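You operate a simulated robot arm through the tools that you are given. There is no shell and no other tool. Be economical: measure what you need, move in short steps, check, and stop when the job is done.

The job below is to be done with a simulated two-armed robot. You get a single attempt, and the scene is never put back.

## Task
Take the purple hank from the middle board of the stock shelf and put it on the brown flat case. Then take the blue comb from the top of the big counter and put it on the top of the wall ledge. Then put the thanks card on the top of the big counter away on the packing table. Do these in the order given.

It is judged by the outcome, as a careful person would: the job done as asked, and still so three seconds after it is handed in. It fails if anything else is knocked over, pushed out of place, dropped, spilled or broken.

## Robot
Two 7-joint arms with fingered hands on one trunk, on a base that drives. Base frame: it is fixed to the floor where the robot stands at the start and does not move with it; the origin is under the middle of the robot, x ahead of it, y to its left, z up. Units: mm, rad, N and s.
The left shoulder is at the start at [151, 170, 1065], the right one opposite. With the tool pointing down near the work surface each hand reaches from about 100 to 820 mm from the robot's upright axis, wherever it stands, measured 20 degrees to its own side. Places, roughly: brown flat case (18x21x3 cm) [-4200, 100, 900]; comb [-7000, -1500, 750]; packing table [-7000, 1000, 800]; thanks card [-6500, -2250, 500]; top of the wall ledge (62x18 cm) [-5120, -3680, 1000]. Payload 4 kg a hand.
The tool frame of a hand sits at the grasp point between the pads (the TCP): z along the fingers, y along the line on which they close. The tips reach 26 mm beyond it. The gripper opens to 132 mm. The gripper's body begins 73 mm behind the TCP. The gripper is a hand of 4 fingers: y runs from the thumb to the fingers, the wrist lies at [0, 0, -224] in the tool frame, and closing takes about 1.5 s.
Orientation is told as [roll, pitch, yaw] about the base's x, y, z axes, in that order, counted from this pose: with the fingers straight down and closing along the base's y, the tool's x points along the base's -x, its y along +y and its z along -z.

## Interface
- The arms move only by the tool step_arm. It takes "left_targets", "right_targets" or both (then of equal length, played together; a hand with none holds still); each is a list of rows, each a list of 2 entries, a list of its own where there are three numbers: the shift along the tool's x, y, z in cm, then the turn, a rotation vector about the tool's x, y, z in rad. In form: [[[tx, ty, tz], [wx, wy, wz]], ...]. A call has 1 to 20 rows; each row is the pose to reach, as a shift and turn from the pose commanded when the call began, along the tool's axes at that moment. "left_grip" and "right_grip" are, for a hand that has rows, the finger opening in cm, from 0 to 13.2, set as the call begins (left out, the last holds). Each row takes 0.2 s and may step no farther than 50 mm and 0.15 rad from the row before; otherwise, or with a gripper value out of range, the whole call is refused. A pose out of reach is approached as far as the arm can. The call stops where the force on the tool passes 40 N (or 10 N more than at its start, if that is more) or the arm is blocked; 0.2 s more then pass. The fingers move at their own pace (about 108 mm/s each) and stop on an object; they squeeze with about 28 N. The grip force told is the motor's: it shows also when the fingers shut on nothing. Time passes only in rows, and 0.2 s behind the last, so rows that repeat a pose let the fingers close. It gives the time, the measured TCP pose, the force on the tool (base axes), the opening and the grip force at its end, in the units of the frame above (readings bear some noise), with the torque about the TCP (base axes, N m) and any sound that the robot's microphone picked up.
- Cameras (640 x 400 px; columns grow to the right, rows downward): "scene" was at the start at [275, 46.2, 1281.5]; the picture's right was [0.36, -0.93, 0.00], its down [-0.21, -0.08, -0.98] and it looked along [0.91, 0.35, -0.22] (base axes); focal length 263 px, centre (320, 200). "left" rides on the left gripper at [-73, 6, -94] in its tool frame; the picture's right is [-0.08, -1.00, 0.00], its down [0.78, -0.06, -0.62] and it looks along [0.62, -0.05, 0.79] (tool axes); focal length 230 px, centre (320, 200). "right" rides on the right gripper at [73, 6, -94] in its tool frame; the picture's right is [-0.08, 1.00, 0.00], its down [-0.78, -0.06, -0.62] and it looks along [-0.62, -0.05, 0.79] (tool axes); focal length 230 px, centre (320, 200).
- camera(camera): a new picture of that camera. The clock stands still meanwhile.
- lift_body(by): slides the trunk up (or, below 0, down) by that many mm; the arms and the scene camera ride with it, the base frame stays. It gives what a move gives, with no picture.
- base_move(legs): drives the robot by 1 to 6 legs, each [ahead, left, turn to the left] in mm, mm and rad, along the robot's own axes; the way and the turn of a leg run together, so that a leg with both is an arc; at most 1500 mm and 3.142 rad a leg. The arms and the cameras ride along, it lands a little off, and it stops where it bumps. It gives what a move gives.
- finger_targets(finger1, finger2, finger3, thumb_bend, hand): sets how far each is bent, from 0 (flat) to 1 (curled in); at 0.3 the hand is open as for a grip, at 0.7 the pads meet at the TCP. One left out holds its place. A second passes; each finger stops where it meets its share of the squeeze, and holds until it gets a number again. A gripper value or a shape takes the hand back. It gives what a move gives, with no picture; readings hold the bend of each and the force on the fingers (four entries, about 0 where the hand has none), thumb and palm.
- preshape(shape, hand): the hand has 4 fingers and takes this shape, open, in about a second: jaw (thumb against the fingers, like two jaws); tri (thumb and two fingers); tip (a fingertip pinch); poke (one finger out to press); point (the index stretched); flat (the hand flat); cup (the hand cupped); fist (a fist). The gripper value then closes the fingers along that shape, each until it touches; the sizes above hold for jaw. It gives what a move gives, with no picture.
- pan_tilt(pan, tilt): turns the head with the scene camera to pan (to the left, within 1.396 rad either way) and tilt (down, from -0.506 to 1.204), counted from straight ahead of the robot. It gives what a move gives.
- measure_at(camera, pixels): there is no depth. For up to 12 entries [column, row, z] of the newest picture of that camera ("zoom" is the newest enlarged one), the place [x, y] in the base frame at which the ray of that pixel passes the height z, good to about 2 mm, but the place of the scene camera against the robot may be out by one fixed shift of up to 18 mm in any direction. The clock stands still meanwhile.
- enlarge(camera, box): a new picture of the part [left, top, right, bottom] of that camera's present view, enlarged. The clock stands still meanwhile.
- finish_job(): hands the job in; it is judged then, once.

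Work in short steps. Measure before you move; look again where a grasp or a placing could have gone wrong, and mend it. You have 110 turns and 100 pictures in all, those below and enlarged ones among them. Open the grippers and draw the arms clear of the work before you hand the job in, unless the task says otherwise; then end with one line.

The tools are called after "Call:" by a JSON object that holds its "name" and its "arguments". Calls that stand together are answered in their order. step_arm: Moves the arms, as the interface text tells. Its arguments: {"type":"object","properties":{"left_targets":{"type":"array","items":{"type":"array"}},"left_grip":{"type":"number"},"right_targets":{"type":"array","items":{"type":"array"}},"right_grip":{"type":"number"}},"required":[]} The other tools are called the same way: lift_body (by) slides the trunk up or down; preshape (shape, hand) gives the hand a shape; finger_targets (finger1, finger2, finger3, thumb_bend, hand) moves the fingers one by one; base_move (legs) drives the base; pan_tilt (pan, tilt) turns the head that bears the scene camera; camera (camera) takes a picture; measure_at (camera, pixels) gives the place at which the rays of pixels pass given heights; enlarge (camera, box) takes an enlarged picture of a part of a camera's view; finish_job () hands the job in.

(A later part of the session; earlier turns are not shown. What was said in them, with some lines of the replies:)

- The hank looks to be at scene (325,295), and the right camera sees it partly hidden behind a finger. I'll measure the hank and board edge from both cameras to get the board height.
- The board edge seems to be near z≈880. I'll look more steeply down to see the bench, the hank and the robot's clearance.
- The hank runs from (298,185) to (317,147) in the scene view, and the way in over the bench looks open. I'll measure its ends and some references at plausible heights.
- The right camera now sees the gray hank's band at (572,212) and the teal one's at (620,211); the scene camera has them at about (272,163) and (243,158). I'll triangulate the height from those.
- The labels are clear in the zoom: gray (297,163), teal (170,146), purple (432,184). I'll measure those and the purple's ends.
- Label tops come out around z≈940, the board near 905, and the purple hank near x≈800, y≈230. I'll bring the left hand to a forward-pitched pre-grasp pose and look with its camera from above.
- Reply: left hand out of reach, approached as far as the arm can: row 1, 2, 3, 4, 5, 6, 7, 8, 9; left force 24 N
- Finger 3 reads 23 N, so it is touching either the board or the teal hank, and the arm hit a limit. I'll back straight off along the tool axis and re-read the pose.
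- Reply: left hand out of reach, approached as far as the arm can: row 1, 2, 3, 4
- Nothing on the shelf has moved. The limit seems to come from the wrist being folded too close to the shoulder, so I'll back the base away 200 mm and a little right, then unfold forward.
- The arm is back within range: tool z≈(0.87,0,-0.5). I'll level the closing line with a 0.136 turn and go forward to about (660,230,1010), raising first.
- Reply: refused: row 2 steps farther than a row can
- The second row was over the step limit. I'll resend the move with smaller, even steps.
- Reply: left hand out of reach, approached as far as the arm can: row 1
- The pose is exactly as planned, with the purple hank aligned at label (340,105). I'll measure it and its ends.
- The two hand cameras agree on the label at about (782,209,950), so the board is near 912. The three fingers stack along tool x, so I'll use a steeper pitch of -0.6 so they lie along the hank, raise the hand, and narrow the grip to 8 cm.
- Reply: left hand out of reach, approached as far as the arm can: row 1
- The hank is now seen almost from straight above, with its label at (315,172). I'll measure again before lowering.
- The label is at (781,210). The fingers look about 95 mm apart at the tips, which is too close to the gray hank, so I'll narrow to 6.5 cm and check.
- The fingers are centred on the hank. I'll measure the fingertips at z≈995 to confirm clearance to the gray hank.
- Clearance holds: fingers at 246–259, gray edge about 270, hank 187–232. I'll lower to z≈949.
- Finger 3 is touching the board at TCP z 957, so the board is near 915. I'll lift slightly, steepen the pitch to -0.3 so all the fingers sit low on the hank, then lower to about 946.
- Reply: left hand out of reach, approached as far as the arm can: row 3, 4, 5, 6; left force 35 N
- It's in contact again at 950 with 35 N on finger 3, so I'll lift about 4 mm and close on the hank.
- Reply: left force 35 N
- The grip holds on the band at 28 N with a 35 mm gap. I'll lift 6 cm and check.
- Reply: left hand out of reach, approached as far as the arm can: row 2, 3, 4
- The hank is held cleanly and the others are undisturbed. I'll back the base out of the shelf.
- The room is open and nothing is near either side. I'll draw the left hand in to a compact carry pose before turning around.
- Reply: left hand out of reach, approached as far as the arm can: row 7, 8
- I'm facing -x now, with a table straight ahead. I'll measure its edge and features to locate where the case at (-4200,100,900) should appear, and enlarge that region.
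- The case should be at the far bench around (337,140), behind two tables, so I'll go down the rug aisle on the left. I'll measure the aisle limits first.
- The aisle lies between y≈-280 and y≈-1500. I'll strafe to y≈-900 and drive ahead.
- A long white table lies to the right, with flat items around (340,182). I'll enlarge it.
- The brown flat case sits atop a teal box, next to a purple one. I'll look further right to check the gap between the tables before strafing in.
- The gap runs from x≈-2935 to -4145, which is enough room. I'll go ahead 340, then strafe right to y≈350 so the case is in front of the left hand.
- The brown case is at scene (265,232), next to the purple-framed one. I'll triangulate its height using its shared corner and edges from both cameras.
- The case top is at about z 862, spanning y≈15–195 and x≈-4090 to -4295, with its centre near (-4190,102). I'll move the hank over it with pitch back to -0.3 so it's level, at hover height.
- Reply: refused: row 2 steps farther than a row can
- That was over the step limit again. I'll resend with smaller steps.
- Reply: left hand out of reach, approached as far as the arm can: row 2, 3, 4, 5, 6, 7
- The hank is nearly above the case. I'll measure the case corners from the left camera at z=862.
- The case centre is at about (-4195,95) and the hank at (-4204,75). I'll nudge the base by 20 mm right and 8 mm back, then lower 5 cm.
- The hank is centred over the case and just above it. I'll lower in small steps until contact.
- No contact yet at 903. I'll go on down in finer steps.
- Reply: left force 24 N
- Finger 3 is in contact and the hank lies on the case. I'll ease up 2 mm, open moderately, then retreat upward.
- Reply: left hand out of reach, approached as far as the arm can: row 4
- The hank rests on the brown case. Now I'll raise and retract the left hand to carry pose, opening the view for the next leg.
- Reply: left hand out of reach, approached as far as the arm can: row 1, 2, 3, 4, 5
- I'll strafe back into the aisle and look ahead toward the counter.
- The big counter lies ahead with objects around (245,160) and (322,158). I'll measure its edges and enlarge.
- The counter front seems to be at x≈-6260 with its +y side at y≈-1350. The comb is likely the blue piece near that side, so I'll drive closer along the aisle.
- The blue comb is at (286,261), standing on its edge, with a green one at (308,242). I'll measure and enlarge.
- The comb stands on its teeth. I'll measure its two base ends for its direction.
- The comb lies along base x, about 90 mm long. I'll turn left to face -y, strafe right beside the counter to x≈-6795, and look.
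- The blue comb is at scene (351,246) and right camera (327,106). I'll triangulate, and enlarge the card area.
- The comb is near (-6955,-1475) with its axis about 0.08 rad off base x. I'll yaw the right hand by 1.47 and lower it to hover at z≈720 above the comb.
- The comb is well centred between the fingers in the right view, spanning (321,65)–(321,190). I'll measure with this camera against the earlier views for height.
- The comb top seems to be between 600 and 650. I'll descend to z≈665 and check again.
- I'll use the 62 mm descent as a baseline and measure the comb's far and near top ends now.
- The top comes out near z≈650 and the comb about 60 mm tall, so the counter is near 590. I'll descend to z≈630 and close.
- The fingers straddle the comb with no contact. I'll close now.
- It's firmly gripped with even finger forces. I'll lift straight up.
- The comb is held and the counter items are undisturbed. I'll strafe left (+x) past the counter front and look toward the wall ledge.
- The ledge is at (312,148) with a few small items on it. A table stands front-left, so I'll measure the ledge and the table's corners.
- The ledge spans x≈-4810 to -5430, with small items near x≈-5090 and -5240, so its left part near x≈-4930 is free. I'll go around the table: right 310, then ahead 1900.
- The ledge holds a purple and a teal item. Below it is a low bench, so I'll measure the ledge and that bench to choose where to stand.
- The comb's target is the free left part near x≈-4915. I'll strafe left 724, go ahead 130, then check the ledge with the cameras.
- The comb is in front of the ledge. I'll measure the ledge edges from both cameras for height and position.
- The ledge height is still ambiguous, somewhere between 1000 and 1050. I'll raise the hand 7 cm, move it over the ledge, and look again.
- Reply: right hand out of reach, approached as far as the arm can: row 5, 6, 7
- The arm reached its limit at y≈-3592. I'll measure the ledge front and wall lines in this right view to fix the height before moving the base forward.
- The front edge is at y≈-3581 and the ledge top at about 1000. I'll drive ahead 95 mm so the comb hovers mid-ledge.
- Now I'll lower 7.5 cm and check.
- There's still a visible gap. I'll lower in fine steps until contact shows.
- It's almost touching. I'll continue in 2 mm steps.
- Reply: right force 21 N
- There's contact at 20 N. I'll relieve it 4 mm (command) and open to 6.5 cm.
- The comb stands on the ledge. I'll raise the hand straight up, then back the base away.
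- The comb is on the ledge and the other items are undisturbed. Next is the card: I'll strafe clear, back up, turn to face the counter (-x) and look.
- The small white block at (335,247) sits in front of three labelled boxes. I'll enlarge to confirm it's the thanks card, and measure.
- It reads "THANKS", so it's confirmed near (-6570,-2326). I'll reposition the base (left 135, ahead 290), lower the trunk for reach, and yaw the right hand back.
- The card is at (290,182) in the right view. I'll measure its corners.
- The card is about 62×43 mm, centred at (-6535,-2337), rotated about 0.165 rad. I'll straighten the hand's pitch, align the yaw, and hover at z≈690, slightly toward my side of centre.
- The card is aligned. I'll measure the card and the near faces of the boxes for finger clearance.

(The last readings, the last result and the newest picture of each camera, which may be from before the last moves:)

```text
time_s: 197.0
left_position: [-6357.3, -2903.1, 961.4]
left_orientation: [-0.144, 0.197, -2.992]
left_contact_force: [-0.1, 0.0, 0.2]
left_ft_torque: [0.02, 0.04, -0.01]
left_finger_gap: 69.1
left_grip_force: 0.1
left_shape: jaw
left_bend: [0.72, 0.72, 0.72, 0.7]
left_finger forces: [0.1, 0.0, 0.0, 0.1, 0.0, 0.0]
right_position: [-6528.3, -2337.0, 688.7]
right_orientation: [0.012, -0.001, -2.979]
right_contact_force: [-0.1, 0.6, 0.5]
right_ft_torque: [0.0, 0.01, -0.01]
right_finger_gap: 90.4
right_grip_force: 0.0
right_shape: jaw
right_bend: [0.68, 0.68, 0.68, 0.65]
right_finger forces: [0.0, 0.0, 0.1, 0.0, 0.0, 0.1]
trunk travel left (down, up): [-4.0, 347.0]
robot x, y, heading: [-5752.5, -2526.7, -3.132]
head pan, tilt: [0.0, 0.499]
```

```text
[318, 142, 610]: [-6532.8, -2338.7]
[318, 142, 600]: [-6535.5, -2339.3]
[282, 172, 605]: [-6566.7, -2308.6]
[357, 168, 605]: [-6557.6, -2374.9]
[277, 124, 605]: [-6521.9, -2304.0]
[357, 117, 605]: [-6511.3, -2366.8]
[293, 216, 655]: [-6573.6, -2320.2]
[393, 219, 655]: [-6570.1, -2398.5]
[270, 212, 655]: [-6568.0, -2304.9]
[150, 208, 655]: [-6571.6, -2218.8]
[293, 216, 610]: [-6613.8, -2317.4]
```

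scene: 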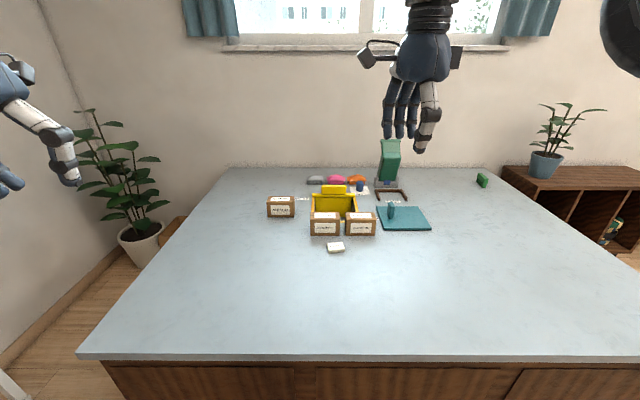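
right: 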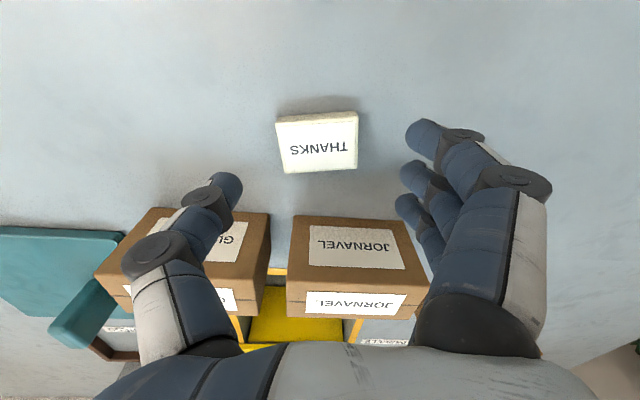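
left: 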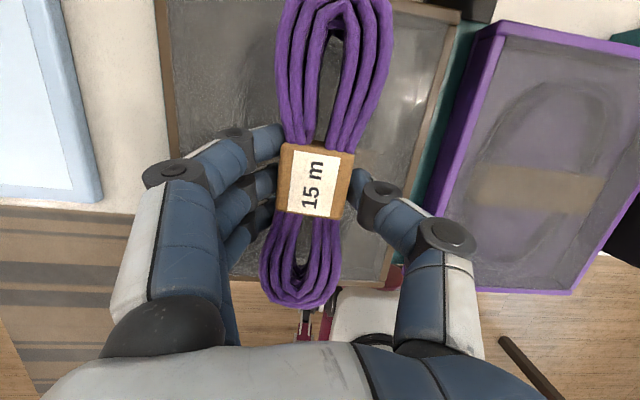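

What I took for box tops are their front faces, about 57 mm beyond the card, so clearance is fine. I'll descend to z≈635 first.

Call:
{"name": "step_arm", "arguments": {"right_targets": [[[-0.3, 0.2, 2], [0, 0, 0]], [[-0.6, 0.2, 4], [0, 0, 0]], [[-0.6, 0.2, 5.4], [0, 0, 0]], [[-0.6, 0.2, 5.4], [0, 0, 0]]]}}

Call:
{"name": "camera", "arguments": {"camera": "right"}}

```text
time_s: 198.0
left_position: [-6357.7, -2904.0, 960.0]
left_orientation: [-0.143, 0.197, -2.989]
left_contact_force: [-0.1, -0.9, 0.1]
left_ft_torque: [-0.01, 0.01, 0.01]
left_finger_gap: 69.3
left_grip_force: 0.2
left_shape: jaw
left_bend: [0.72, 0.72, 0.72, 0.7]
left_finger forces: [0.0, 0.1, 0.1, 0.0, 0.1, 0.0]
right_position: [-6533.9, -2341.5, 635.7]
right_orientation: [0.011, -0.001, -2.982]
right_contact_force: [0.2, -0.8, -1.0]
right_ft_torque: [-0.01, -0.02, -0.01]
right_finger_gap: 90.4
right_grip_force: 0.0
right_shape: jaw
right_bend: [0.68, 0.68, 0.68, 0.65]
right_finger forces: [0.1, 0.0, 0.0, 0.0, 0.1, 0.0]
trunk travel left (down, up): [-4.0, 347.0]
robot x, y, heading: [-5747.6, -2522.5, -3.134]
head pan, tilt: [0.0, 0.499]
```

```text
30 pictures are left
```

right: 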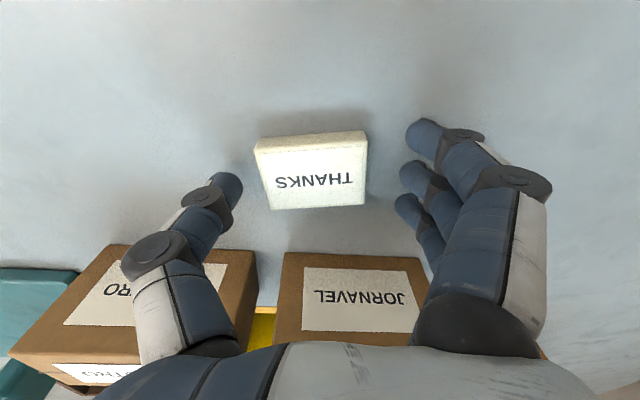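

The card is centred between the fingertips. I'll descend in 3 mm steps until the fingertips touch the counter.

Call:
{"name": "step_arm", "arguments": {"right_targets": [[[0, -0.1, 0.3], [0, 0, 0]], [[0, -0.2, 0.6], [0, 0, 0]], [[0, -0.2, 0.9], [0, 0, 0]], [[0, -0.2, 1.1], [0, 0, 0]], [[0, -0.2, 1.1], [0, 0, 0]]]}}

```text
time_s: 199.2
left_position: [-6356.9, -2903.8, 960.5]
left_orientation: [-0.143, 0.197, -2.992]
left_contact_force: [-0.5, 0.4, -0.5]
left_ft_torque: [0.01, -0.01, 0.03]
left_finger_gap: 69.2
left_grip_force: 0.0
left_shape: jaw
left_bend: [0.72, 0.72, 0.72, 0.7]
left_finger forces: [0.1, 0.0, 0.0, 0.1, 0.0, 0.0]
right_position: [-6533.9, -2337.7, 627.4]
right_orientation: [0.012, -0.002, -2.98]
right_contact_force: [0.0, -0.6, 4.3]
right_ft_torque: [0.31, 0.06, -0.03]
right_finger_gap: 90.2
right_grip_force: 0.0
right_shape: jaw
right_bend: [0.68, 0.68, 0.68, 0.65]
right_finger forces: [0.0, 0.0, 0.0, 0.1, 5.2, 0.0]
trunk travel left (down, up): [-4.0, 347.0]
robot x, y, heading: [-5751.3, -2527.3, -3.137]
head pan, tilt: [0.0, 0.499]
```

The thumb has just touched the counter (5 N at z 627). I'll lift 1.5 mm and close.

Call:
{"name": "step_arm", "arguments": {"right_targets": [[[0, 0, -0.2], [0, 0, 0]], [[0, 0, -0.2], [0, 0, 0]], [[0, 0, -0.2], [0, 0, 0]], [[0, 0, -0.2], [0, 0, 0]], [[0, 0, -0.2], [0, 0, 0]], [[0, 0, -0.2], [0, 0, 0]]], "right_grip": 0}}

Call:
{"name": "camera", "arguments": {"camera": "right"}}

```text
time_s: 200.6
left_position: [-6356.9, -2904.9, 960.2]
left_orientation: [-0.142, 0.196, -2.991]
left_contact_force: [-0.1, 0.1, -0.2]
left_ft_torque: [0.0, 0.01, 0.03]
left_finger_gap: 69.3
left_grip_force: 0.1
left_shape: jaw
left_bend: [0.72, 0.72, 0.72, 0.7]
left_finger forces: [0.0, 0.0, 0.1, 0.0, 0.0, 0.1]
right_position: [-6534.3, -2338.9, 627.1]
right_orientation: [0.013, 0.0, -2.981]
right_contact_force: [0.0, 0.2, -0.3]
right_ft_torque: [0.01, -0.02, 0.0]
right_finger_gap: 57.1
right_grip_force: 27.6
right_shape: jaw
right_bend: [0.73, 0.73, 0.73, 0.66]
right_finger forces: [8.3, 8.3, 8.3, 0.1, 24.8, 0.0]
trunk travel left (down, up): [-4.0, 347.0]
robot x, y, heading: [-5749.6, -2528.4, -3.133]
head pan, tilt: [0.0, 0.499]
```

```text
29 pictures are left
```

right: 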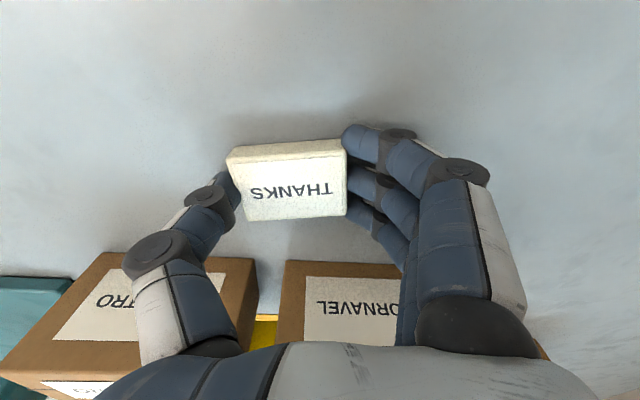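

The grip is even on all fingers. I'll lift straight up about 35 cm.

Call:
{"name": "step_arm", "arguments": {"right_targets": [[[0, 0, -1.5], [0, 0, 0]], [[0, 0, -4], [0, 0, 0]], [[0, 0, -8], [0, 0, 0]], [[0, 0, -12.5], [0, 0, 0]], [[0, 0, -17], [0, 0, 0]], [[0, 0, -21.5], [0, 0, 0]], [[0, 0, -26], [0, 0, 0]], [[0, 0, -30.5], [0, 0, 0]], [[0, 0, -35], [0, 0, 0]]]}}

Call:
{"name": "camera", "arguments": {"camera": "right"}}

Call:
{"name": "base_move", "arguments": {"legs": [[-300, 0, 0]]}}

```text
time_s: 202.6
left_position: [-6356.6, -2903.7, 960.9]
left_orientation: [-0.143, 0.197, -2.992]
left_contact_force: [0.5, -0.4, 0.1]
left_ft_torque: [-0.01, 0.03, 0.0]
left_finger_gap: 69.0
left_grip_force: 0.0
left_shape: jaw
left_bend: [0.72, 0.72, 0.72, 0.7]
left_finger forces: [0.0, 0.0, 0.0, 0.1, 0.1, 0.0]
right_position: [-6534.1, -2334.5, 978.1]
right_orientation: [0.013, 0.001, -2.983]
right_contact_force: [0.4, -0.4, -0.4]
right_ft_torque: [0.0, 0.0, 0.0]
right_finger_gap: 57.1
right_grip_force: 27.4
right_shape: jaw
right_bend: [0.73, 0.73, 0.73, 0.66]
right_finger forces: [8.4, 8.3, 8.3, 0.1, 24.8, 0.0]
trunk travel left (down, up): [-4.0, 347.0]
robot x, y, heading: [-5745.1, -2525.0, -3.133]
head pan, tilt: [0.0, 0.499]
```

```text
28 pictures are left
```

right: 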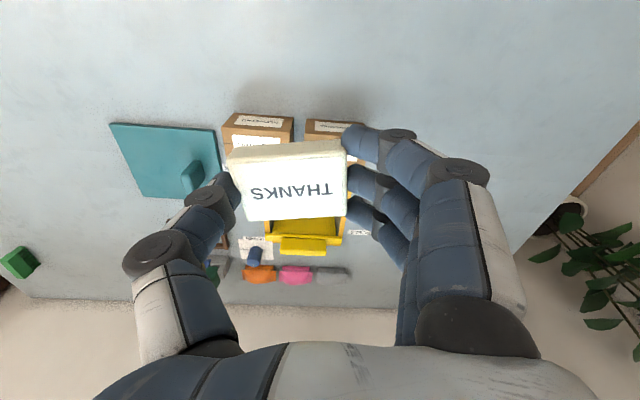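

```text
time_s: 204.6
left_position: [-6060.3, -2901.8, 961.2]
left_orientation: [-0.141, 0.197, -2.993]
left_contact_force: [0.3, 0.3, 0.1]
left_ft_torque: [0.0, -0.01, 0.05]
left_finger_gap: 69.6
left_grip_force: 0.0
left_shape: jaw
left_bend: [0.72, 0.72, 0.72, 0.7]
left_finger forces: [0.1, 0.0, 0.0, 0.0, 0.0, 0.0]
right_position: [-6237.3, -2330.9, 976.1]
right_orientation: [0.011, 0.001, -2.981]
right_contact_force: [0.1, 0.2, -0.4]
right_ft_torque: [0.01, 0.02, -0.02]
right_finger_gap: 57.0
right_grip_force: 28.3
right_shape: jaw
right_bend: [0.73, 0.73, 0.73, 0.66]
right_finger forces: [8.3, 8.3, 8.4, 0.0, 24.8, 0.0]
trunk travel left (down, up): [-4.0, 347.0]
robot x, y, heading: [-5455.4, -2523.6, -3.139]
head pan, tilt: [0.0, 0.499]
```

The card is held. I'll travel along +y at x≈-5450 toward the packing table, first 1500 mm, then look.

Call:
{"name": "base_move", "arguments": {"legs": [[0, -1500, 0]]}}

Call:
{"name": "pan_tilt", "arguments": {"pan": -0.9, "tilt": 0.3}}

Call:
{"name": "camera", "arguments": {"camera": "scene"}}

```text
time_s: 217.9
left_position: [-6070.9, -1416.0, 959.8]
left_orientation: [-0.148, 0.199, -2.975]
left_contact_force: [0.0, -1.1, 0.3]
left_ft_torque: [0.04, 0.02, -0.02]
left_finger_gap: 69.6
left_grip_force: 0.1
left_shape: jaw
left_bend: [0.72, 0.72, 0.72, 0.7]
left_finger forces: [0.0, 0.0, 0.0, 0.0, 0.0, 0.0]
right_position: [-6257.6, -845.4, 976.5]
right_orientation: [0.012, -0.001, -2.969]
right_contact_force: [0.5, 0.2, -0.5]
right_ft_torque: [0.01, 0.0, 0.03]
right_finger_gap: 56.9
right_grip_force: 27.8
right_shape: jaw
right_bend: [0.73, 0.73, 0.73, 0.66]
right_finger forces: [8.2, 8.3, 8.4, 0.1, 24.8, 0.1]
trunk travel left (down, up): [-4.0, 347.0]
robot x, y, heading: [-5472.1, -1029.6, -3.121]
head pan, tilt: [0.0, 0.499]
```

```text
time_s: 219.1
left_position: [-6072.2, -1416.6, 959.7]
left_orientation: [-0.148, 0.201, -2.974]
left_contact_force: [-0.1, 0.3, 0.1]
left_ft_torque: [-0.03, 0.01, 0.01]
left_finger_gap: 69.1
left_grip_force: 0.1
left_shape: jaw
left_bend: [0.72, 0.72, 0.72, 0.7]
left_finger forces: [0.1, 0.1, 0.0, 0.0, 0.1, 0.1]
right_position: [-6257.2, -845.4, 976.2]
right_orientation: [0.012, 0.0, -2.97]
right_contact_force: [-0.7, 0.3, 0.5]
right_ft_torque: [-0.04, 0.04, -0.01]
right_finger_gap: 57.1
right_grip_force: 27.9
right_shape: jaw
right_bend: [0.73, 0.73, 0.73, 0.66]
right_finger forces: [8.2, 8.2, 8.4, 0.0, 24.8, 0.0]
trunk travel left (down, up): [-4.0, 347.0]
robot x, y, heading: [-5467.3, -1033.3, -3.126]
head pan, tilt: [-0.901, 0.3]
```

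```text
27 pictures are left
```

scene: 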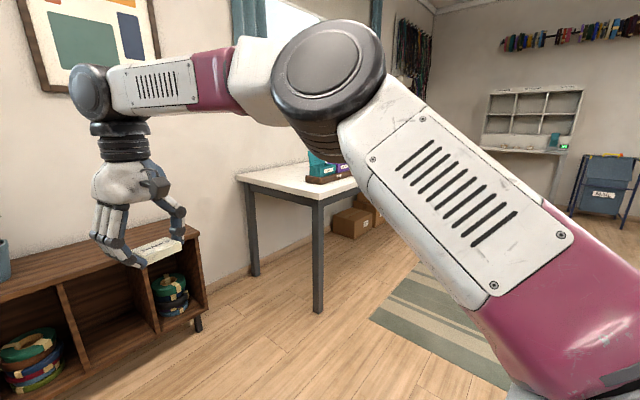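

The path along the floor is clear. I'll continue toward y≈750, keeping a little forward of the white table behind me.

Call:
{"name": "base_move", "arguments": {"legs": [[120, 0, -0.02], [0, -900, 0], [0, -850, 0]]}}

Call:
{"name": "pan_tilt", "arguments": {"pan": 0.0, "tilt": 0.45}}

Call:
{"name": "camera", "arguments": {"camera": "scene"}}

```text
time_s: 235.6
left_position: [-6192.2, 339.6, 958.5]
left_orientation: [-0.148, 0.2, -2.992]
left_contact_force: [-0.6, -0.1, -0.1]
left_ft_torque: [0.04, 0.0, -0.02]
left_finger_gap: 69.2
left_grip_force: 0.0
left_shape: jaw
left_bend: [0.72, 0.72, 0.72, 0.7]
left_finger forces: [0.0, 0.0, 0.1, 0.1, 0.0, 0.0]
right_position: [-6367.4, 914.6, 976.3]
right_orientation: [0.012, 0.0, -2.988]
right_contact_force: [-0.1, -0.1, 0.4]
right_ft_torque: [0.0, 0.01, -0.01]
right_finger_gap: 57.1
right_grip_force: 28.1
right_shape: jaw
right_bend: [0.73, 0.73, 0.73, 0.66]
right_finger forces: [8.4, 8.4, 8.3, 0.0, 24.9, 0.1]
trunk travel left (down, up): [-4.0, 347.0]
robot x, y, heading: [-5583.6, 717.0, -3.144]
head pan, tilt: [-0.901, 0.3]
```

```text
time_s: 236.8
left_position: [-6192.6, 340.4, 960.8]
left_orientation: [-0.152, 0.2, -2.993]
left_contact_force: [-0.4, 0.5, -0.4]
left_ft_torque: [-0.01, 0.0, 0.01]
left_finger_gap: 69.4
left_grip_force: 0.0
left_shape: jaw
left_bend: [0.72, 0.72, 0.72, 0.7]
left_finger forces: [0.0, 0.1, 0.0, 0.0, 0.0, 0.0]
right_position: [-6368.9, 914.4, 976.2]
right_orientation: [0.011, -0.001, -2.989]
right_contact_force: [0.5, -0.4, 0.5]
right_ft_torque: [0.01, 0.01, 0.01]
right_finger_gap: 56.9
right_grip_force: 28.0
right_shape: jaw
right_bend: [0.73, 0.73, 0.73, 0.66]
right_finger forces: [8.3, 8.4, 8.2, 0.0, 24.7, 0.0]
trunk travel left (down, up): [-4.0, 347.0]
robot x, y, heading: [-5584.6, 719.1, -3.141]
head pan, tilt: [0.0, 0.45]
```

```text
26 pictures are left
```

scene: 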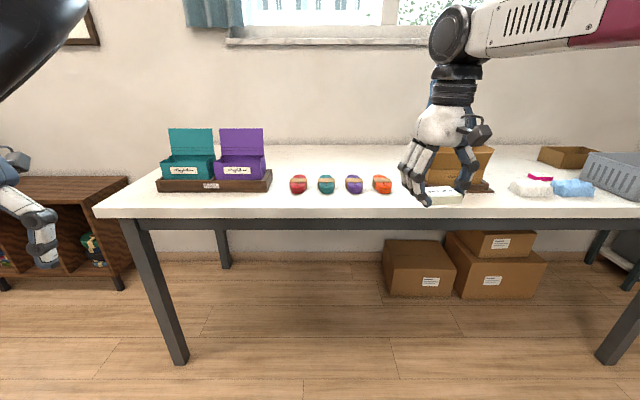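

Two open boxes with labels stand on the packing table. "Put away" suggests a proper place, so I'll enlarge the labels.

Call:
{"name": "enlarge", "arguments": {"camera": "scene", "box": [150, 120, 290, 205]}}

Call:
{"name": "enlarge", "arguments": {"camera": "scene", "box": [380, 120, 640, 220]}}

```text
4.57 times, centred on (220, 162) of scene
```

zoom: 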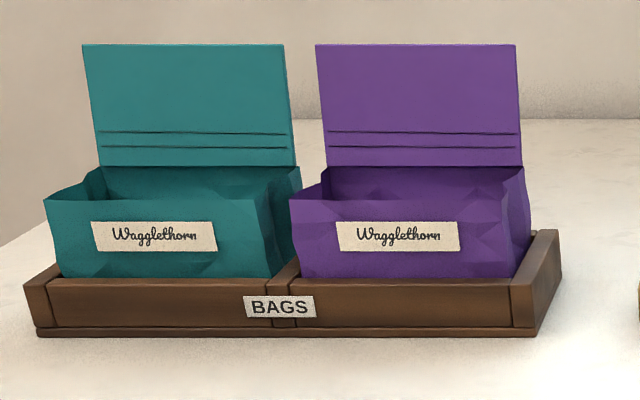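

```text
2.46 times, centred on (510, 170) of scene
```

zoom: 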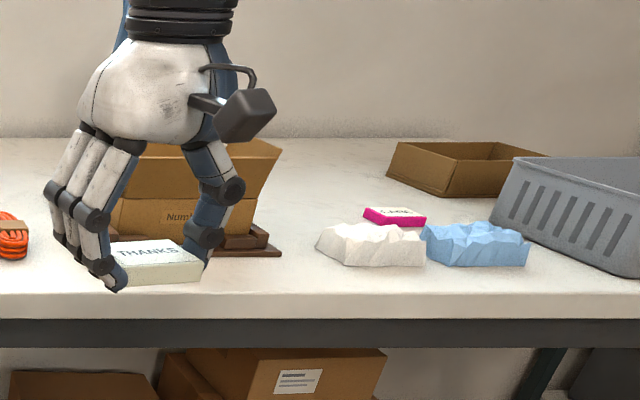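

The hand hides some of it. I'll enlarge the pink item near (545,178) and the crate region more closely.

Call:
{"name": "enlarge", "arguments": {"camera": "scene", "box": [500, 150, 640, 215]}}

Call:
{"name": "base_move", "arguments": {"legs": [[0, -350, 0]]}}

Call:
{"name": "camera", "arguments": {"camera": "scene"}}

```text
4.57 times, centred on (570, 182) of scene
```

zoom: 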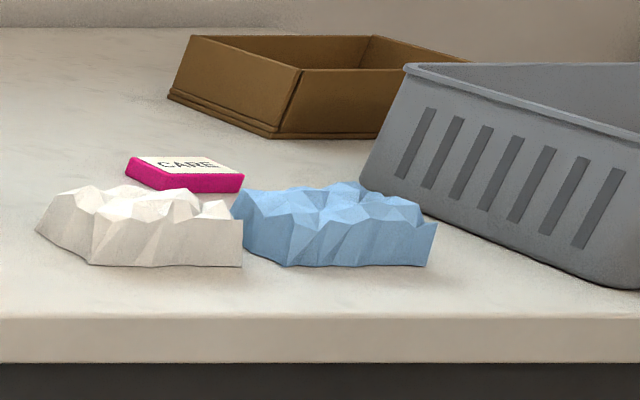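

```text
time_s: 240.4
left_position: [-6192.4, 688.1, 959.4]
left_orientation: [-0.148, 0.199, -2.994]
left_contact_force: [-0.6, -0.4, -0.3]
left_ft_torque: [0.0, -0.02, 0.0]
left_finger_gap: 69.0
left_grip_force: 0.1
left_shape: jaw
left_bend: [0.72, 0.72, 0.72, 0.7]
left_finger forces: [0.0, 0.0, 0.0, 0.1, 0.0, 0.0]
right_position: [-6367.6, 1262.0, 975.8]
right_orientation: [0.013, -0.001, -2.988]
right_contact_force: [0.4, -0.3, -0.5]
right_ft_torque: [0.0, 0.04, -0.02]
right_finger_gap: 57.0
right_grip_force: 27.6
right_shape: jaw
right_bend: [0.73, 0.73, 0.73, 0.66]
right_finger forces: [8.3, 8.3, 8.3, 0.1, 24.8, 0.0]
trunk travel left (down, up): [-4.0, 347.0]
robot x, y, heading: [-5581.6, 1064.1, 3.142]
head pan, tilt: [0.0, 0.45]
```

```text
22 pictures are left
```

scene: 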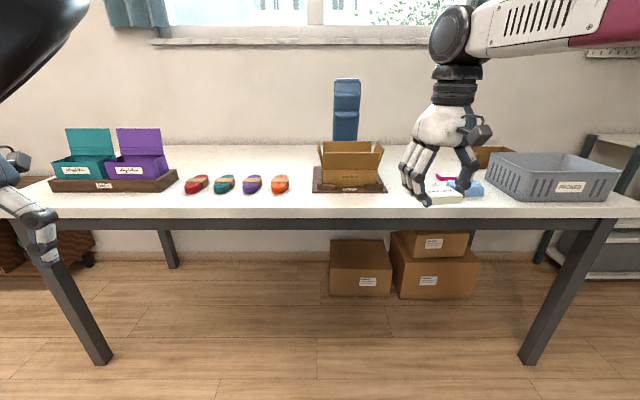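

There's an open box on a labelled stand and a tall blue object behind it. I'll enlarge those.

Call:
{"name": "enlarge", "arguments": {"camera": "scene", "box": [270, 70, 420, 200]}}

```text
3.08 times, centred on (345, 135) of scene
```

zoom: 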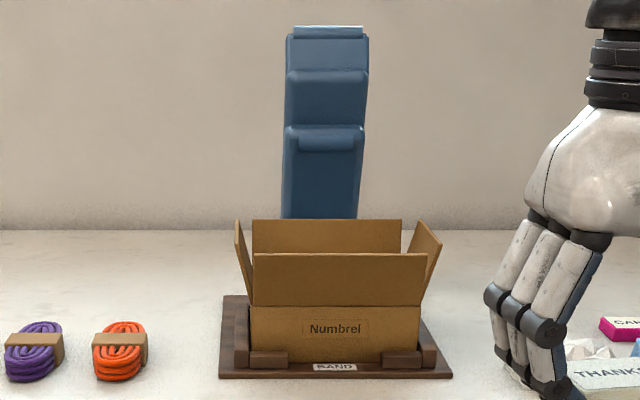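

The loose inserts (tissues and the CARE card) on the right seem to be where the THANKS card belongs. I'll measure positions and take a top view from the right hand camera.

Call:
{"name": "measure_at", "arguments": {"camera": "scene", "pixels": [[447, 177, 800], [468, 189, 800], [320, 218, 790], [490, 205, 800], [385, 190, 800], [320, 148, 800], [495, 170, 800]]}}

Call:
{"name": "camera", "arguments": {"camera": "right"}}

```text
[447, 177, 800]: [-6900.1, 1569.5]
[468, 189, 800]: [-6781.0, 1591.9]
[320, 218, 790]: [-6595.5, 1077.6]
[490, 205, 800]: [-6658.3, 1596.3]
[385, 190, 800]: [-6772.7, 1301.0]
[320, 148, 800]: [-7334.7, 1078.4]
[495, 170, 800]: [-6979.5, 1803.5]
```

```text
20 pictures are left
```

right: 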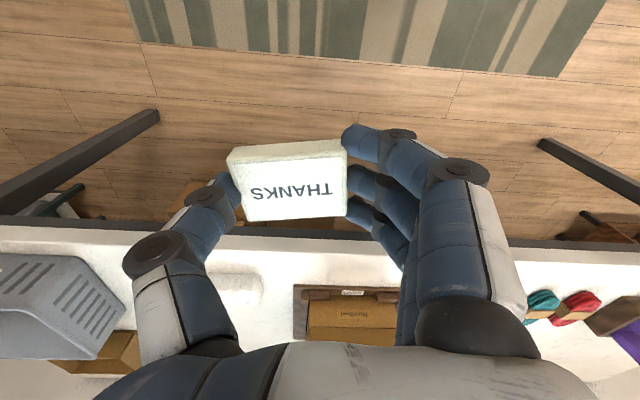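

I'll raise the hand 12 cm, strafe right 170 and move 250 closer, then survey from above.

Call:
{"name": "step_arm", "arguments": {"right_targets": [[[0, 0, -4], [0, 0, 0.05]], [[0, 0, -8], [0, 0, 0.1]], [[0, 0, -12], [0, 0, 0.15]]]}}

Call:
{"name": "base_move", "arguments": {"legs": [[0, -180, 0], [250, 0, 0]]}}

Call:
{"name": "pan_tilt", "arguments": {"pan": -0.35, "tilt": 0.6}}

Call:
{"name": "camera", "arguments": {"camera": "scene"}}

Call:
{"name": "camera", "arguments": {"camera": "right"}}

```text
time_s: 241.2
left_position: [-6193.0, 686.0, 960.2]
left_orientation: [-0.15, 0.199, -2.992]
left_contact_force: [0.1, 0.0, 0.4]
left_ft_torque: [-0.03, -0.03, -0.01]
left_finger_gap: 69.1
left_grip_force: 0.1
left_shape: jaw
left_bend: [0.72, 0.72, 0.72, 0.7]
left_finger forces: [0.0, 0.0, 0.1, 0.0, 0.0, 0.0]
right_position: [-6365.0, 1263.6, 1085.1]
right_orientation: [0.012, 0.004, -3.123]
right_contact_force: [-0.7, 0.7, -0.1]
right_ft_torque: [-0.01, 0.01, -0.03]
right_finger_gap: 56.7
right_grip_force: 28.0
right_shape: jaw
right_bend: [0.73, 0.73, 0.73, 0.66]
right_finger forces: [8.2, 8.3, 8.4, 0.0, 24.7, 0.1]
right hand out of reach, approached as far as the arm can: row 3
trunk travel left (down, up): [-4.0, 347.0]
robot x, y, heading: [-5585.7, 1066.5, 3.144]
head pan, tilt: [0.0, 0.45]
```

```text
time_s: 244.9
left_position: [-6442.2, 869.9, 961.0]
left_orientation: [-0.149, 0.2, -2.994]
left_contact_force: [-0.8, 0.2, 0.9]
left_ft_torque: [0.01, -0.03, -0.03]
left_finger_gap: 69.5
left_grip_force: 0.1
left_shape: jaw
left_bend: [0.72, 0.72, 0.72, 0.7]
left_finger forces: [0.1, 0.1, 0.1, 0.0, 0.0, 0.0]
right_position: [-6614.8, 1445.0, 1084.6]
right_orientation: [0.013, 0.001, -3.126]
right_contact_force: [-0.8, 1.0, 0.0]
right_ft_torque: [0.0, 0.01, -0.03]
right_finger_gap: 56.9
right_grip_force: 27.5
right_shape: jaw
right_bend: [0.73, 0.73, 0.73, 0.66]
right_finger forces: [8.2, 8.3, 8.3, 0.0, 24.7, 0.1]
trunk travel left (down, up): [-4.0, 347.0]
robot x, y, heading: [-5828.9, 1244.0, 3.146]
head pan, tilt: [0.0, 0.45]
```

```text
time_s: 245.7
left_position: [-6442.5, 869.6, 959.3]
left_orientation: [-0.15, 0.199, -2.99]
left_contact_force: [0.1, 0.6, -0.3]
left_ft_torque: [0.0, 0.02, 0.01]
left_finger_gap: 69.2
left_grip_force: 0.1
left_shape: jaw
left_bend: [0.72, 0.72, 0.72, 0.7]
left_finger forces: [0.1, 0.1, 0.0, 0.0, 0.0, 0.1]
right_position: [-6614.2, 1445.2, 1085.8]
right_orientation: [0.013, 0.001, -3.127]
right_contact_force: [-0.2, 0.6, -0.3]
right_ft_torque: [-0.02, -0.04, 0.0]
right_finger_gap: 56.8
right_grip_force: 28.1
right_shape: jaw
right_bend: [0.73, 0.73, 0.73, 0.66]
right_finger forces: [8.3, 8.3, 8.2, 0.0, 24.7, 0.0]
trunk travel left (down, up): [-4.0, 347.0]
robot x, y, heading: [-5835.5, 1244.6, 3.139]
head pan, tilt: [-0.351, 0.6]
```

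```text
19 pictures are left
```

scene: 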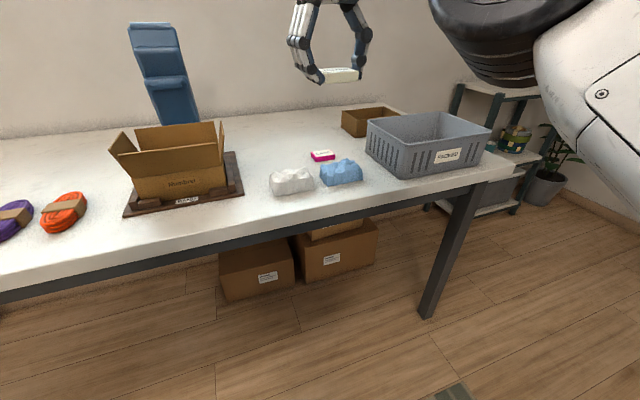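

```text
18 pictures are left
```

right: 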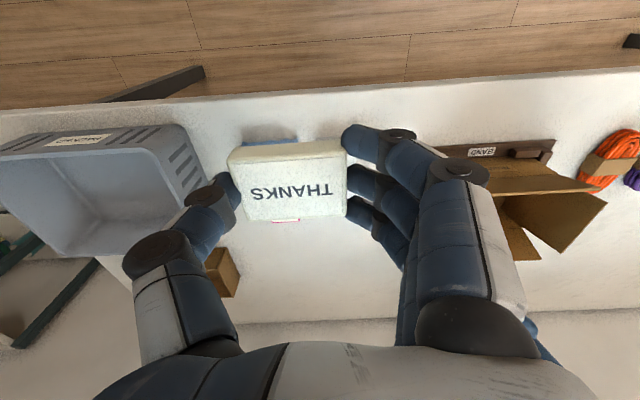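

A clear gap lies beside the CARE card, behind the white tissue at about scene (283,160), which is the natural spot for THANKS. I'll measure and triangulate the table height.

Call:
{"name": "measure_at", "arguments": {"camera": "scene", "pixels": [[322, 155, 800], [322, 155, 830], [311, 158, 800], [334, 155, 800], [270, 190, 800], [313, 185, 800], [283, 160, 800], [244, 192, 800], [185, 203, 800]]}}

Call:
{"name": "measure_at", "arguments": {"camera": "right", "pixels": [[285, 221, 770], [285, 221, 800], [285, 221, 830], [481, 152, 770], [481, 152, 800], [481, 152, 830], [213, 296, 800]]}}

```text
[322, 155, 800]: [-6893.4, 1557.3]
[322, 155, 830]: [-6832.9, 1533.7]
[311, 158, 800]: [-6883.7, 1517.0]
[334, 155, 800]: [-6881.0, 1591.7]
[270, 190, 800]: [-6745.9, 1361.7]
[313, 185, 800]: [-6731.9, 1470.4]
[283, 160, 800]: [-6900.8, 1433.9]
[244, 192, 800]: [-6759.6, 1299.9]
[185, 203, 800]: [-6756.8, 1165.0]
```

```text
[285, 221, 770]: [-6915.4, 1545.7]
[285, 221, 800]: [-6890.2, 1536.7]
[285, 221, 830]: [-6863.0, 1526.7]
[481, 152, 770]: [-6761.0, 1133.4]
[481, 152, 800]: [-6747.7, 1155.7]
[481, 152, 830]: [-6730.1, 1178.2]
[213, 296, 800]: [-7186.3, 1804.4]
```

Both cameras agree on a table height of about 800. The target is (-6890,1432), leaving clearance to CARE (y≥1517) and the tissue. I'll raise the left hand a bit and drive ahead 272.

Call:
{"name": "step_arm", "arguments": {"left_targets": [[[0, 0, -4], [0, 0, 0]], [[0, 0, -8], [0, 0, 0]]]}}

Call:
{"name": "base_move", "arguments": {"legs": [[272, 13, 0]]}}

Call:
{"name": "camera", "arguments": {"camera": "scene"}}

Call:
{"name": "camera", "arguments": {"camera": "right"}}

```text
time_s: 246.3
left_position: [-6454.5, 855.2, 1036.9]
left_orientation: [-0.146, 0.199, -2.992]
left_contact_force: [-0.7, -0.4, -0.3]
left_ft_torque: [-0.01, -0.01, -0.02]
left_finger_gap: 69.4
left_grip_force: 0.0
left_shape: jaw
left_bend: [0.72, 0.72, 0.72, 0.7]
left_finger forces: [0.1, 0.0, 0.0, 0.0, 0.0, 0.1]
right_position: [-6614.4, 1445.1, 1085.4]
right_orientation: [0.012, 0.002, -3.127]
right_contact_force: [0.2, 1.0, 0.2]
right_ft_torque: [0.01, -0.02, 0.03]
right_finger_gap: 56.9
right_grip_force: 27.8
right_shape: jaw
right_bend: [0.73, 0.73, 0.73, 0.66]
right_finger forces: [8.2, 8.3, 8.3, 0.1, 24.7, 0.1]
trunk travel left (down, up): [-4.0, 347.0]
robot x, y, heading: [-5833.4, 1241.4, 3.142]
head pan, tilt: [-0.351, 0.6]
```

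```text
time_s: 248.2
left_position: [-6725.9, 841.1, 1036.3]
left_orientation: [-0.149, 0.199, -2.991]
left_contact_force: [-0.8, 0.3, 0.3]
left_ft_torque: [-0.04, -0.01, -0.02]
left_finger_gap: 69.2
left_grip_force: 0.0
left_shape: jaw
left_bend: [0.72, 0.72, 0.72, 0.7]
left_finger forces: [0.1, 0.1, 0.1, 0.0, 0.0, 0.0]
right_position: [-6886.5, 1430.3, 1086.1]
right_orientation: [0.013, 0.001, -3.126]
right_contact_force: [-0.3, 0.7, -0.7]
right_ft_torque: [-0.01, -0.02, 0.01]
right_finger_gap: 56.8
right_grip_force: 27.9
right_shape: jaw
right_bend: [0.73, 0.73, 0.73, 0.66]
right_finger forces: [8.3, 8.3, 8.2, 0.0, 24.7, 0.0]
trunk travel left (down, up): [-4.0, 347.0]
robot x, y, heading: [-6107.3, 1232.2, -3.142]
head pan, tilt: [-0.351, 0.6]
```

```text
17 pictures are left
```

scene: 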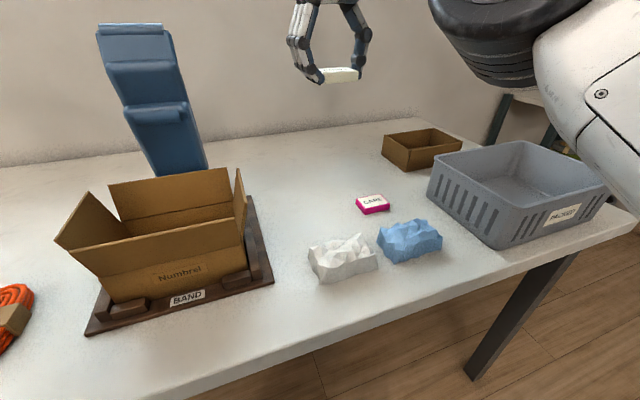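

```text
16 pictures are left
```

right: 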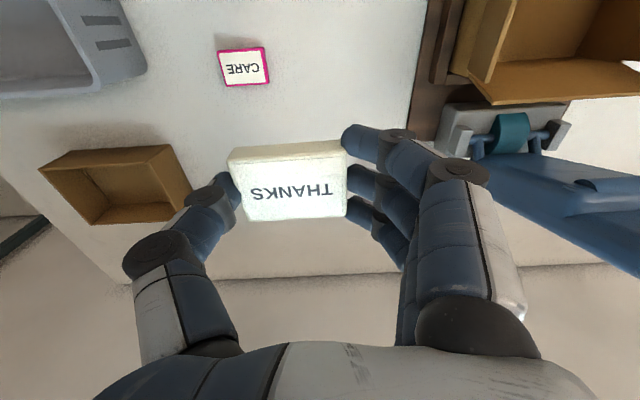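

The hand hovers at the target. I'll check distances to CARE, the stand's edge and the tape device on the right side of this view.

Call:
{"name": "measure_at", "arguments": {"camera": "right", "pixels": [[243, 68, 812], [268, 84, 805], [223, 86, 805], [424, 20, 810], [437, 140, 820], [437, 140, 860], [470, 155, 900], [490, 190, 900]]}}

Call:
{"name": "measure_at", "arguments": {"camera": "scene", "pixels": [[372, 203, 812], [357, 207, 805], [310, 270, 820], [358, 237, 840], [245, 170, 900], [205, 168, 900], [272, 280, 810]]}}

```text
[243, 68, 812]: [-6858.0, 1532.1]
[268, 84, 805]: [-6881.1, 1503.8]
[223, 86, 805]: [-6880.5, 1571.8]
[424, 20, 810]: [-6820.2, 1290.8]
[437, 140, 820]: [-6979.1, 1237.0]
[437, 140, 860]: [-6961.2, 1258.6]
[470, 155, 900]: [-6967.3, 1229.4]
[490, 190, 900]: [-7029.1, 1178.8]
```

```text
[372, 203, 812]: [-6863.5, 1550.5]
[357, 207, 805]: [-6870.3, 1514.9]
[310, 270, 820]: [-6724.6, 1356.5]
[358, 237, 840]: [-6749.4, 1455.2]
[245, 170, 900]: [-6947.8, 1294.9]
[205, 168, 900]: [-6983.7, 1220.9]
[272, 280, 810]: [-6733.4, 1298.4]
```

Clearances are fine. I'll descend to about z 850 with a small shift to (-6870,1420).

Call:
{"name": "step_arm", "arguments": {"right_targets": [[[0.3, 0.2, 4], [0, 0, 0]], [[0.6, 0.4, 8], [0, 0, 0]], [[0.9, 0.6, 12], [0, 0, 0]], [[1.2, 0.8, 16], [0, 0, 0]], [[1.6, 1, 20], [0, 0, 0]], [[1.6, 1, 23.2], [0, 0, 0]], [[1.6, 1, 23.2], [0, 0, 0]]]}}

Call:
{"name": "enlarge", "arguments": {"camera": "scene", "box": [220, 100, 440, 300]}}

Call:
{"name": "camera", "arguments": {"camera": "right"}}

```text
time_s: 249.8
left_position: [-6724.3, 840.8, 1036.1]
left_orientation: [-0.15, 0.197, -2.993]
left_contact_force: [0.9, 0.1, -0.2]
left_ft_torque: [0.0, 0.02, 0.0]
left_finger_gap: 69.3
left_grip_force: 0.0
left_shape: jaw
left_bend: [0.72, 0.72, 0.72, 0.7]
left_finger forces: [0.0, 0.1, 0.0, 0.0, 0.0, 0.0]
right_position: [-6869.8, 1420.3, 852.2]
right_orientation: [0.012, 0.0, -3.124]
right_contact_force: [-0.1, 0.9, 0.0]
right_ft_torque: [0.0, 0.04, -0.01]
right_finger_gap: 56.7
right_grip_force: 28.1
right_shape: jaw
right_bend: [0.73, 0.73, 0.73, 0.66]
right_finger forces: [8.1, 8.2, 8.2, 0.0, 24.5, 0.0]
trunk travel left (down, up): [-4.0, 347.0]
robot x, y, heading: [-6102.8, 1230.2, -3.143]
head pan, tilt: [-0.351, 0.6]
```

```text
2.00 times, centred on (330, 200) of scene
```

zoom: 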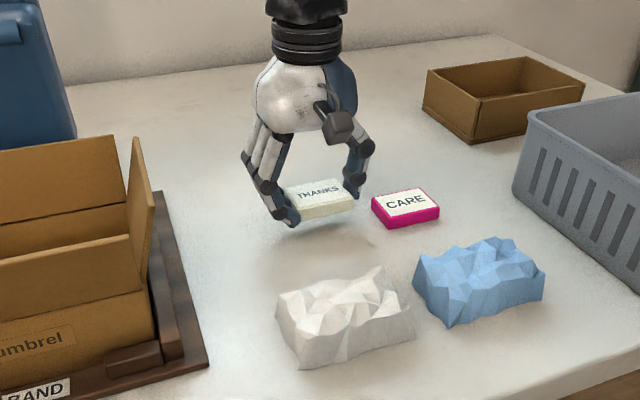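

```text
14 pictures are left
```

right: 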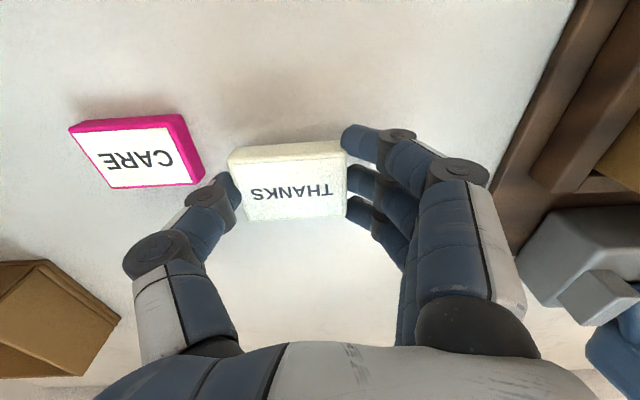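

The thumb is close to CARE, so I'll shift another 12 mm away from it and descend in small steps to contact.

Call:
{"name": "step_arm", "arguments": {"right_targets": [[[0, 1.2, 0], [0, 0, 0]], [[0, 1.2, 0.6], [0, 0, 0]], [[0, 1.2, 1.2], [0, 0, 0]], [[0, 1.2, 1.6], [0, 0, 0]], [[0, 1.2, 2.0], [0, 0, 0]], [[0, 1.2, 2.0], [0, 0, 0]]]}}

```text
time_s: 251.2
left_position: [-6725.3, 841.2, 1037.0]
left_orientation: [-0.15, 0.198, -2.992]
left_contact_force: [-0.4, -0.1, 0.1]
left_ft_torque: [-0.02, 0.01, 0.01]
left_finger_gap: 69.5
left_grip_force: 0.1
left_shape: jaw
left_bend: [0.72, 0.72, 0.72, 0.7]
left_finger forces: [0.1, 0.1, 0.1, 0.1, 0.0, 0.1]
right_position: [-6869.8, 1407.1, 835.0]
right_orientation: [0.011, 0.003, -3.124]
right_contact_force: [-0.7, -0.4, -0.4]
right_ft_torque: [-0.01, 0.0, 0.05]
right_finger_gap: 56.8
right_grip_force: 27.4
right_shape: jaw
right_bend: [0.73, 0.73, 0.73, 0.66]
right_finger forces: [8.1, 8.3, 8.2, 0.0, 24.7, 0.0]
trunk travel left (down, up): [-4.0, 347.0]
robot x, y, heading: [-6106.5, 1230.7, -3.144]
head pan, tilt: [-0.351, 0.6]
```

No contact yet at 835. I'll continue in 2.5 mm steps.

Call:
{"name": "step_arm", "arguments": {"right_targets": [[[0, 0, 0.25], [0, 0, 0]], [[0, 0, 0.5], [0, 0, 0]], [[0, 0, 0.75], [0, 0, 0]], [[0, 0, 1.0], [0, 0, 0]], [[0, 0, 1.0], [0, 0, 0]]]}}

Call:
{"name": "enlarge", "arguments": {"camera": "scene", "box": [290, 150, 430, 240]}}

```text
time_s: 252.4
left_position: [-6724.4, 839.2, 1037.6]
left_orientation: [-0.149, 0.197, -2.992]
left_contact_force: [0.5, 0.1, 0.0]
left_ft_torque: [0.03, -0.01, 0.01]
left_finger_gap: 69.4
left_grip_force: 0.0
left_shape: jaw
left_bend: [0.72, 0.72, 0.72, 0.7]
left_finger forces: [0.0, 0.0, 0.0, 0.1, 0.0, 0.1]
right_position: [-6869.5, 1405.1, 827.1]
right_orientation: [0.013, -0.003, -3.123]
right_contact_force: [-3.8, -1.3, 14.2]
right_ft_torque: [0.24, -0.01, -0.01]
right_finger_gap: 57.1
right_grip_force: 28.2
right_shape: jaw
right_bend: [0.73, 0.73, 0.73, 0.66]
right_finger forces: [11.9, 11.3, 9.4, 0.0, 32.4, 0.0]
trunk travel left (down, up): [-4.0, 347.0]
robot x, y, heading: [-6107.6, 1228.3, -3.147]
head pan, tilt: [-0.351, 0.6]
```

```text
4.44 times, centred on (360, 195) of scene
```

zoom: 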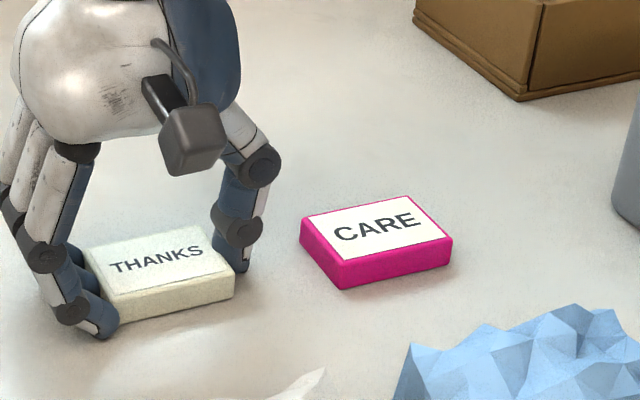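

The card is on the table (14 N contact), with room to CARE. I'll relieve it 2 mm and open to 7.8 cm.

Call:
{"name": "step_arm", "arguments": {"right_targets": [[[0, 0, -0.2], [0, 0, 0]], [[0, 0, -0.2], [0, 0, 0]], [[0, 0, -0.2], [0, 0, 0]], [[0, 0, -0.2], [0, 0, 0]], [[0, 0, -0.2], [0, 0, 0]]], "right_grip": 7.8}}

Call:
{"name": "step_arm", "arguments": {"right_targets": [[[0, 0, -3], [0, 0, 0]], [[0, 0, -7], [0, 0, 0]], [[0, 0, -11], [0, 0, 0]], [[0, 0, -15], [0, 0, 0]], [[0, 0, -19], [0, 0, 0]], [[0, 0, -23], [0, 0, 0]]]}}

Call:
{"name": "camera", "arguments": {"camera": "scene"}}

```text
time_s: 253.6
left_position: [-6725.0, 840.3, 1037.7]
left_orientation: [-0.149, 0.197, -2.992]
left_contact_force: [0.0, 0.5, 0.5]
left_ft_torque: [0.0, -0.02, -0.02]
left_finger_gap: 69.0
left_grip_force: 0.1
left_shape: jaw
left_bend: [0.72, 0.72, 0.72, 0.7]
left_finger forces: [0.0, 0.0, 0.0, 0.0, 0.1, 0.1]
right_position: [-6867.8, 1406.2, 826.6]
right_orientation: [0.013, 0.001, -3.125]
right_contact_force: [1.4, -0.5, 8.4]
right_ft_torque: [0.14, 0.0, -0.03]
right_finger_gap: 76.7
right_grip_force: 0.0
right_shape: jaw
right_bend: [0.72, 0.72, 0.72, 0.71]
right_finger forces: [0.5, 0.9, 1.2, 0.0, 5.0, 0.0]
trunk travel left (down, up): [-4.0, 347.0]
robot x, y, heading: [-6101.3, 1230.7, -3.142]
head pan, tilt: [-0.351, 0.6]
```

```text
time_s: 255.0
left_position: [-6726.2, 840.8, 1037.7]
left_orientation: [-0.15, 0.197, -2.992]
left_contact_force: [0.4, 0.5, 0.8]
left_ft_torque: [-0.03, 0.01, -0.02]
left_finger_gap: 68.8
left_grip_force: 0.0
left_shape: jaw
left_bend: [0.72, 0.72, 0.72, 0.7]
left_finger forces: [0.0, 0.0, 0.0, 0.0, 0.0, 0.0]
right_position: [-6869.1, 1409.3, 1056.6]
right_orientation: [0.012, 0.0, -3.124]
right_contact_force: [0.0, 0.1, 0.8]
right_ft_torque: [0.01, 0.01, -0.03]
right_finger_gap: 77.4
right_grip_force: 0.0
right_shape: jaw
right_bend: [0.71, 0.71, 0.71, 0.71]
right_finger forces: [0.0, 0.0, 0.0, 0.1, 0.1, 0.0]
trunk travel left (down, up): [-4.0, 347.0]
robot x, y, heading: [-6105.7, 1233.7, -3.142]
head pan, tilt: [-0.351, 0.6]
```

```text
12 pictures are left
```

scene: 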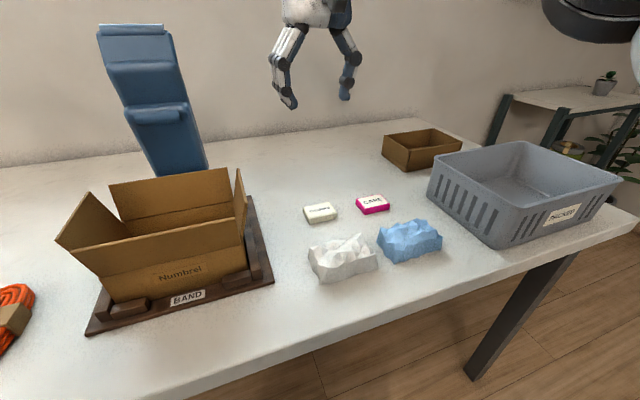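

The THANKS card lies by the CARE card and nothing was disturbed. I'll back the base away and open both grippers clear of the table.

Call:
{"name": "base_move", "arguments": {"legs": [[-450, 0, 0]]}}

Call:
{"name": "step_arm", "arguments": {"left_targets": [[[0, 0, 0], [0, 0, 0]], [[0, 0, 0], [0, 0, 0]], [[0, 0, 0], [0, 0, 0]]], "right_targets": [[[0, 0, 0], [0, 0, 0]], [[0, 0, 0], [0, 0, 0]], [[0, 0, 0], [0, 0, 0]]], "left_grip": 13, "right_grip": 13}}

Call:
{"name": "camera", "arguments": {"camera": "scene"}}

```text
time_s: 257.7
left_position: [-6277.6, 843.0, 1037.0]
left_orientation: [-0.149, 0.201, -2.995]
left_contact_force: [-0.6, 0.1, 1.0]
left_ft_torque: [-0.03, 0.03, 0.01]
left_finger_gap: 69.2
left_grip_force: 0.1
left_shape: jaw
left_bend: [0.72, 0.72, 0.72, 0.7]
left_finger forces: [0.0, 0.0, 0.0, 0.0, 0.0, 0.1]
right_position: [-6417.7, 1411.4, 1056.7]
right_orientation: [0.013, 0.001, -3.13]
right_contact_force: [0.1, 0.3, 0.1]
right_ft_torque: [0.0, 0.01, -0.03]
right_finger_gap: 77.5
right_grip_force: 0.0
right_shape: jaw
right_bend: [0.71, 0.71, 0.71, 0.71]
right_finger forces: [0.1, 0.0, 0.0, 0.0, 0.0, 0.0]
trunk travel left (down, up): [-4.0, 347.0]
robot x, y, heading: [-5654.8, 1233.0, 3.139]
head pan, tilt: [-0.351, 0.6]
```

```text
time_s: 258.5
left_position: [-6277.4, 841.3, 1036.8]
left_orientation: [-0.15, 0.199, -2.997]
left_contact_force: [0.9, 0.7, -0.5]
left_ft_torque: [0.01, 0.01, 0.01]
left_finger_gap: 129.9
left_grip_force: 0.0
left_shape: jaw
left_bend: [0.33, 0.33, 0.33, 0.32]
left_finger forces: [0.0, 0.0, 0.0, 0.0, 0.0, 0.0]
right_position: [-6419.7, 1412.2, 1057.3]
right_orientation: [0.012, 0.001, -3.128]
right_contact_force: [-0.4, 0.6, 0.3]
right_ft_torque: [-0.04, 0.01, -0.03]
right_finger_gap: 130.0
right_grip_force: 0.1
right_shape: jaw
right_bend: [0.33, 0.33, 0.33, 0.32]
right_finger forces: [0.1, 0.0, 0.1, 0.0, 0.0, 0.0]
trunk travel left (down, up): [-4.0, 347.0]
robot x, y, heading: [-5655.8, 1233.7, 3.14]
head pan, tilt: [-0.351, 0.6]
```

```text
11 pictures are left
```

scene: 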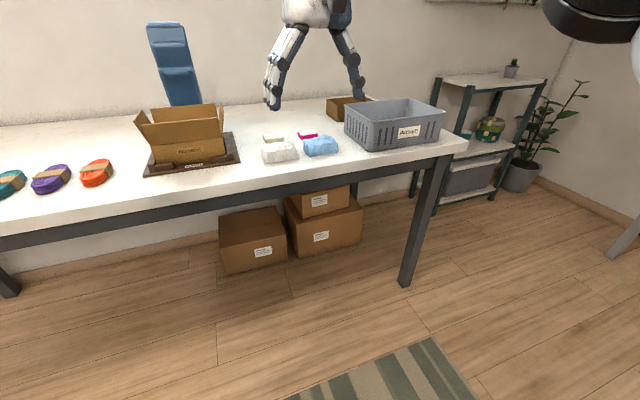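

All three items are in place, the grippers are open and the arms are clear, so I'm handing the job in.

Call:
{"name": "finish_job", "arguments": {}}

```text
The job is handed in.
```
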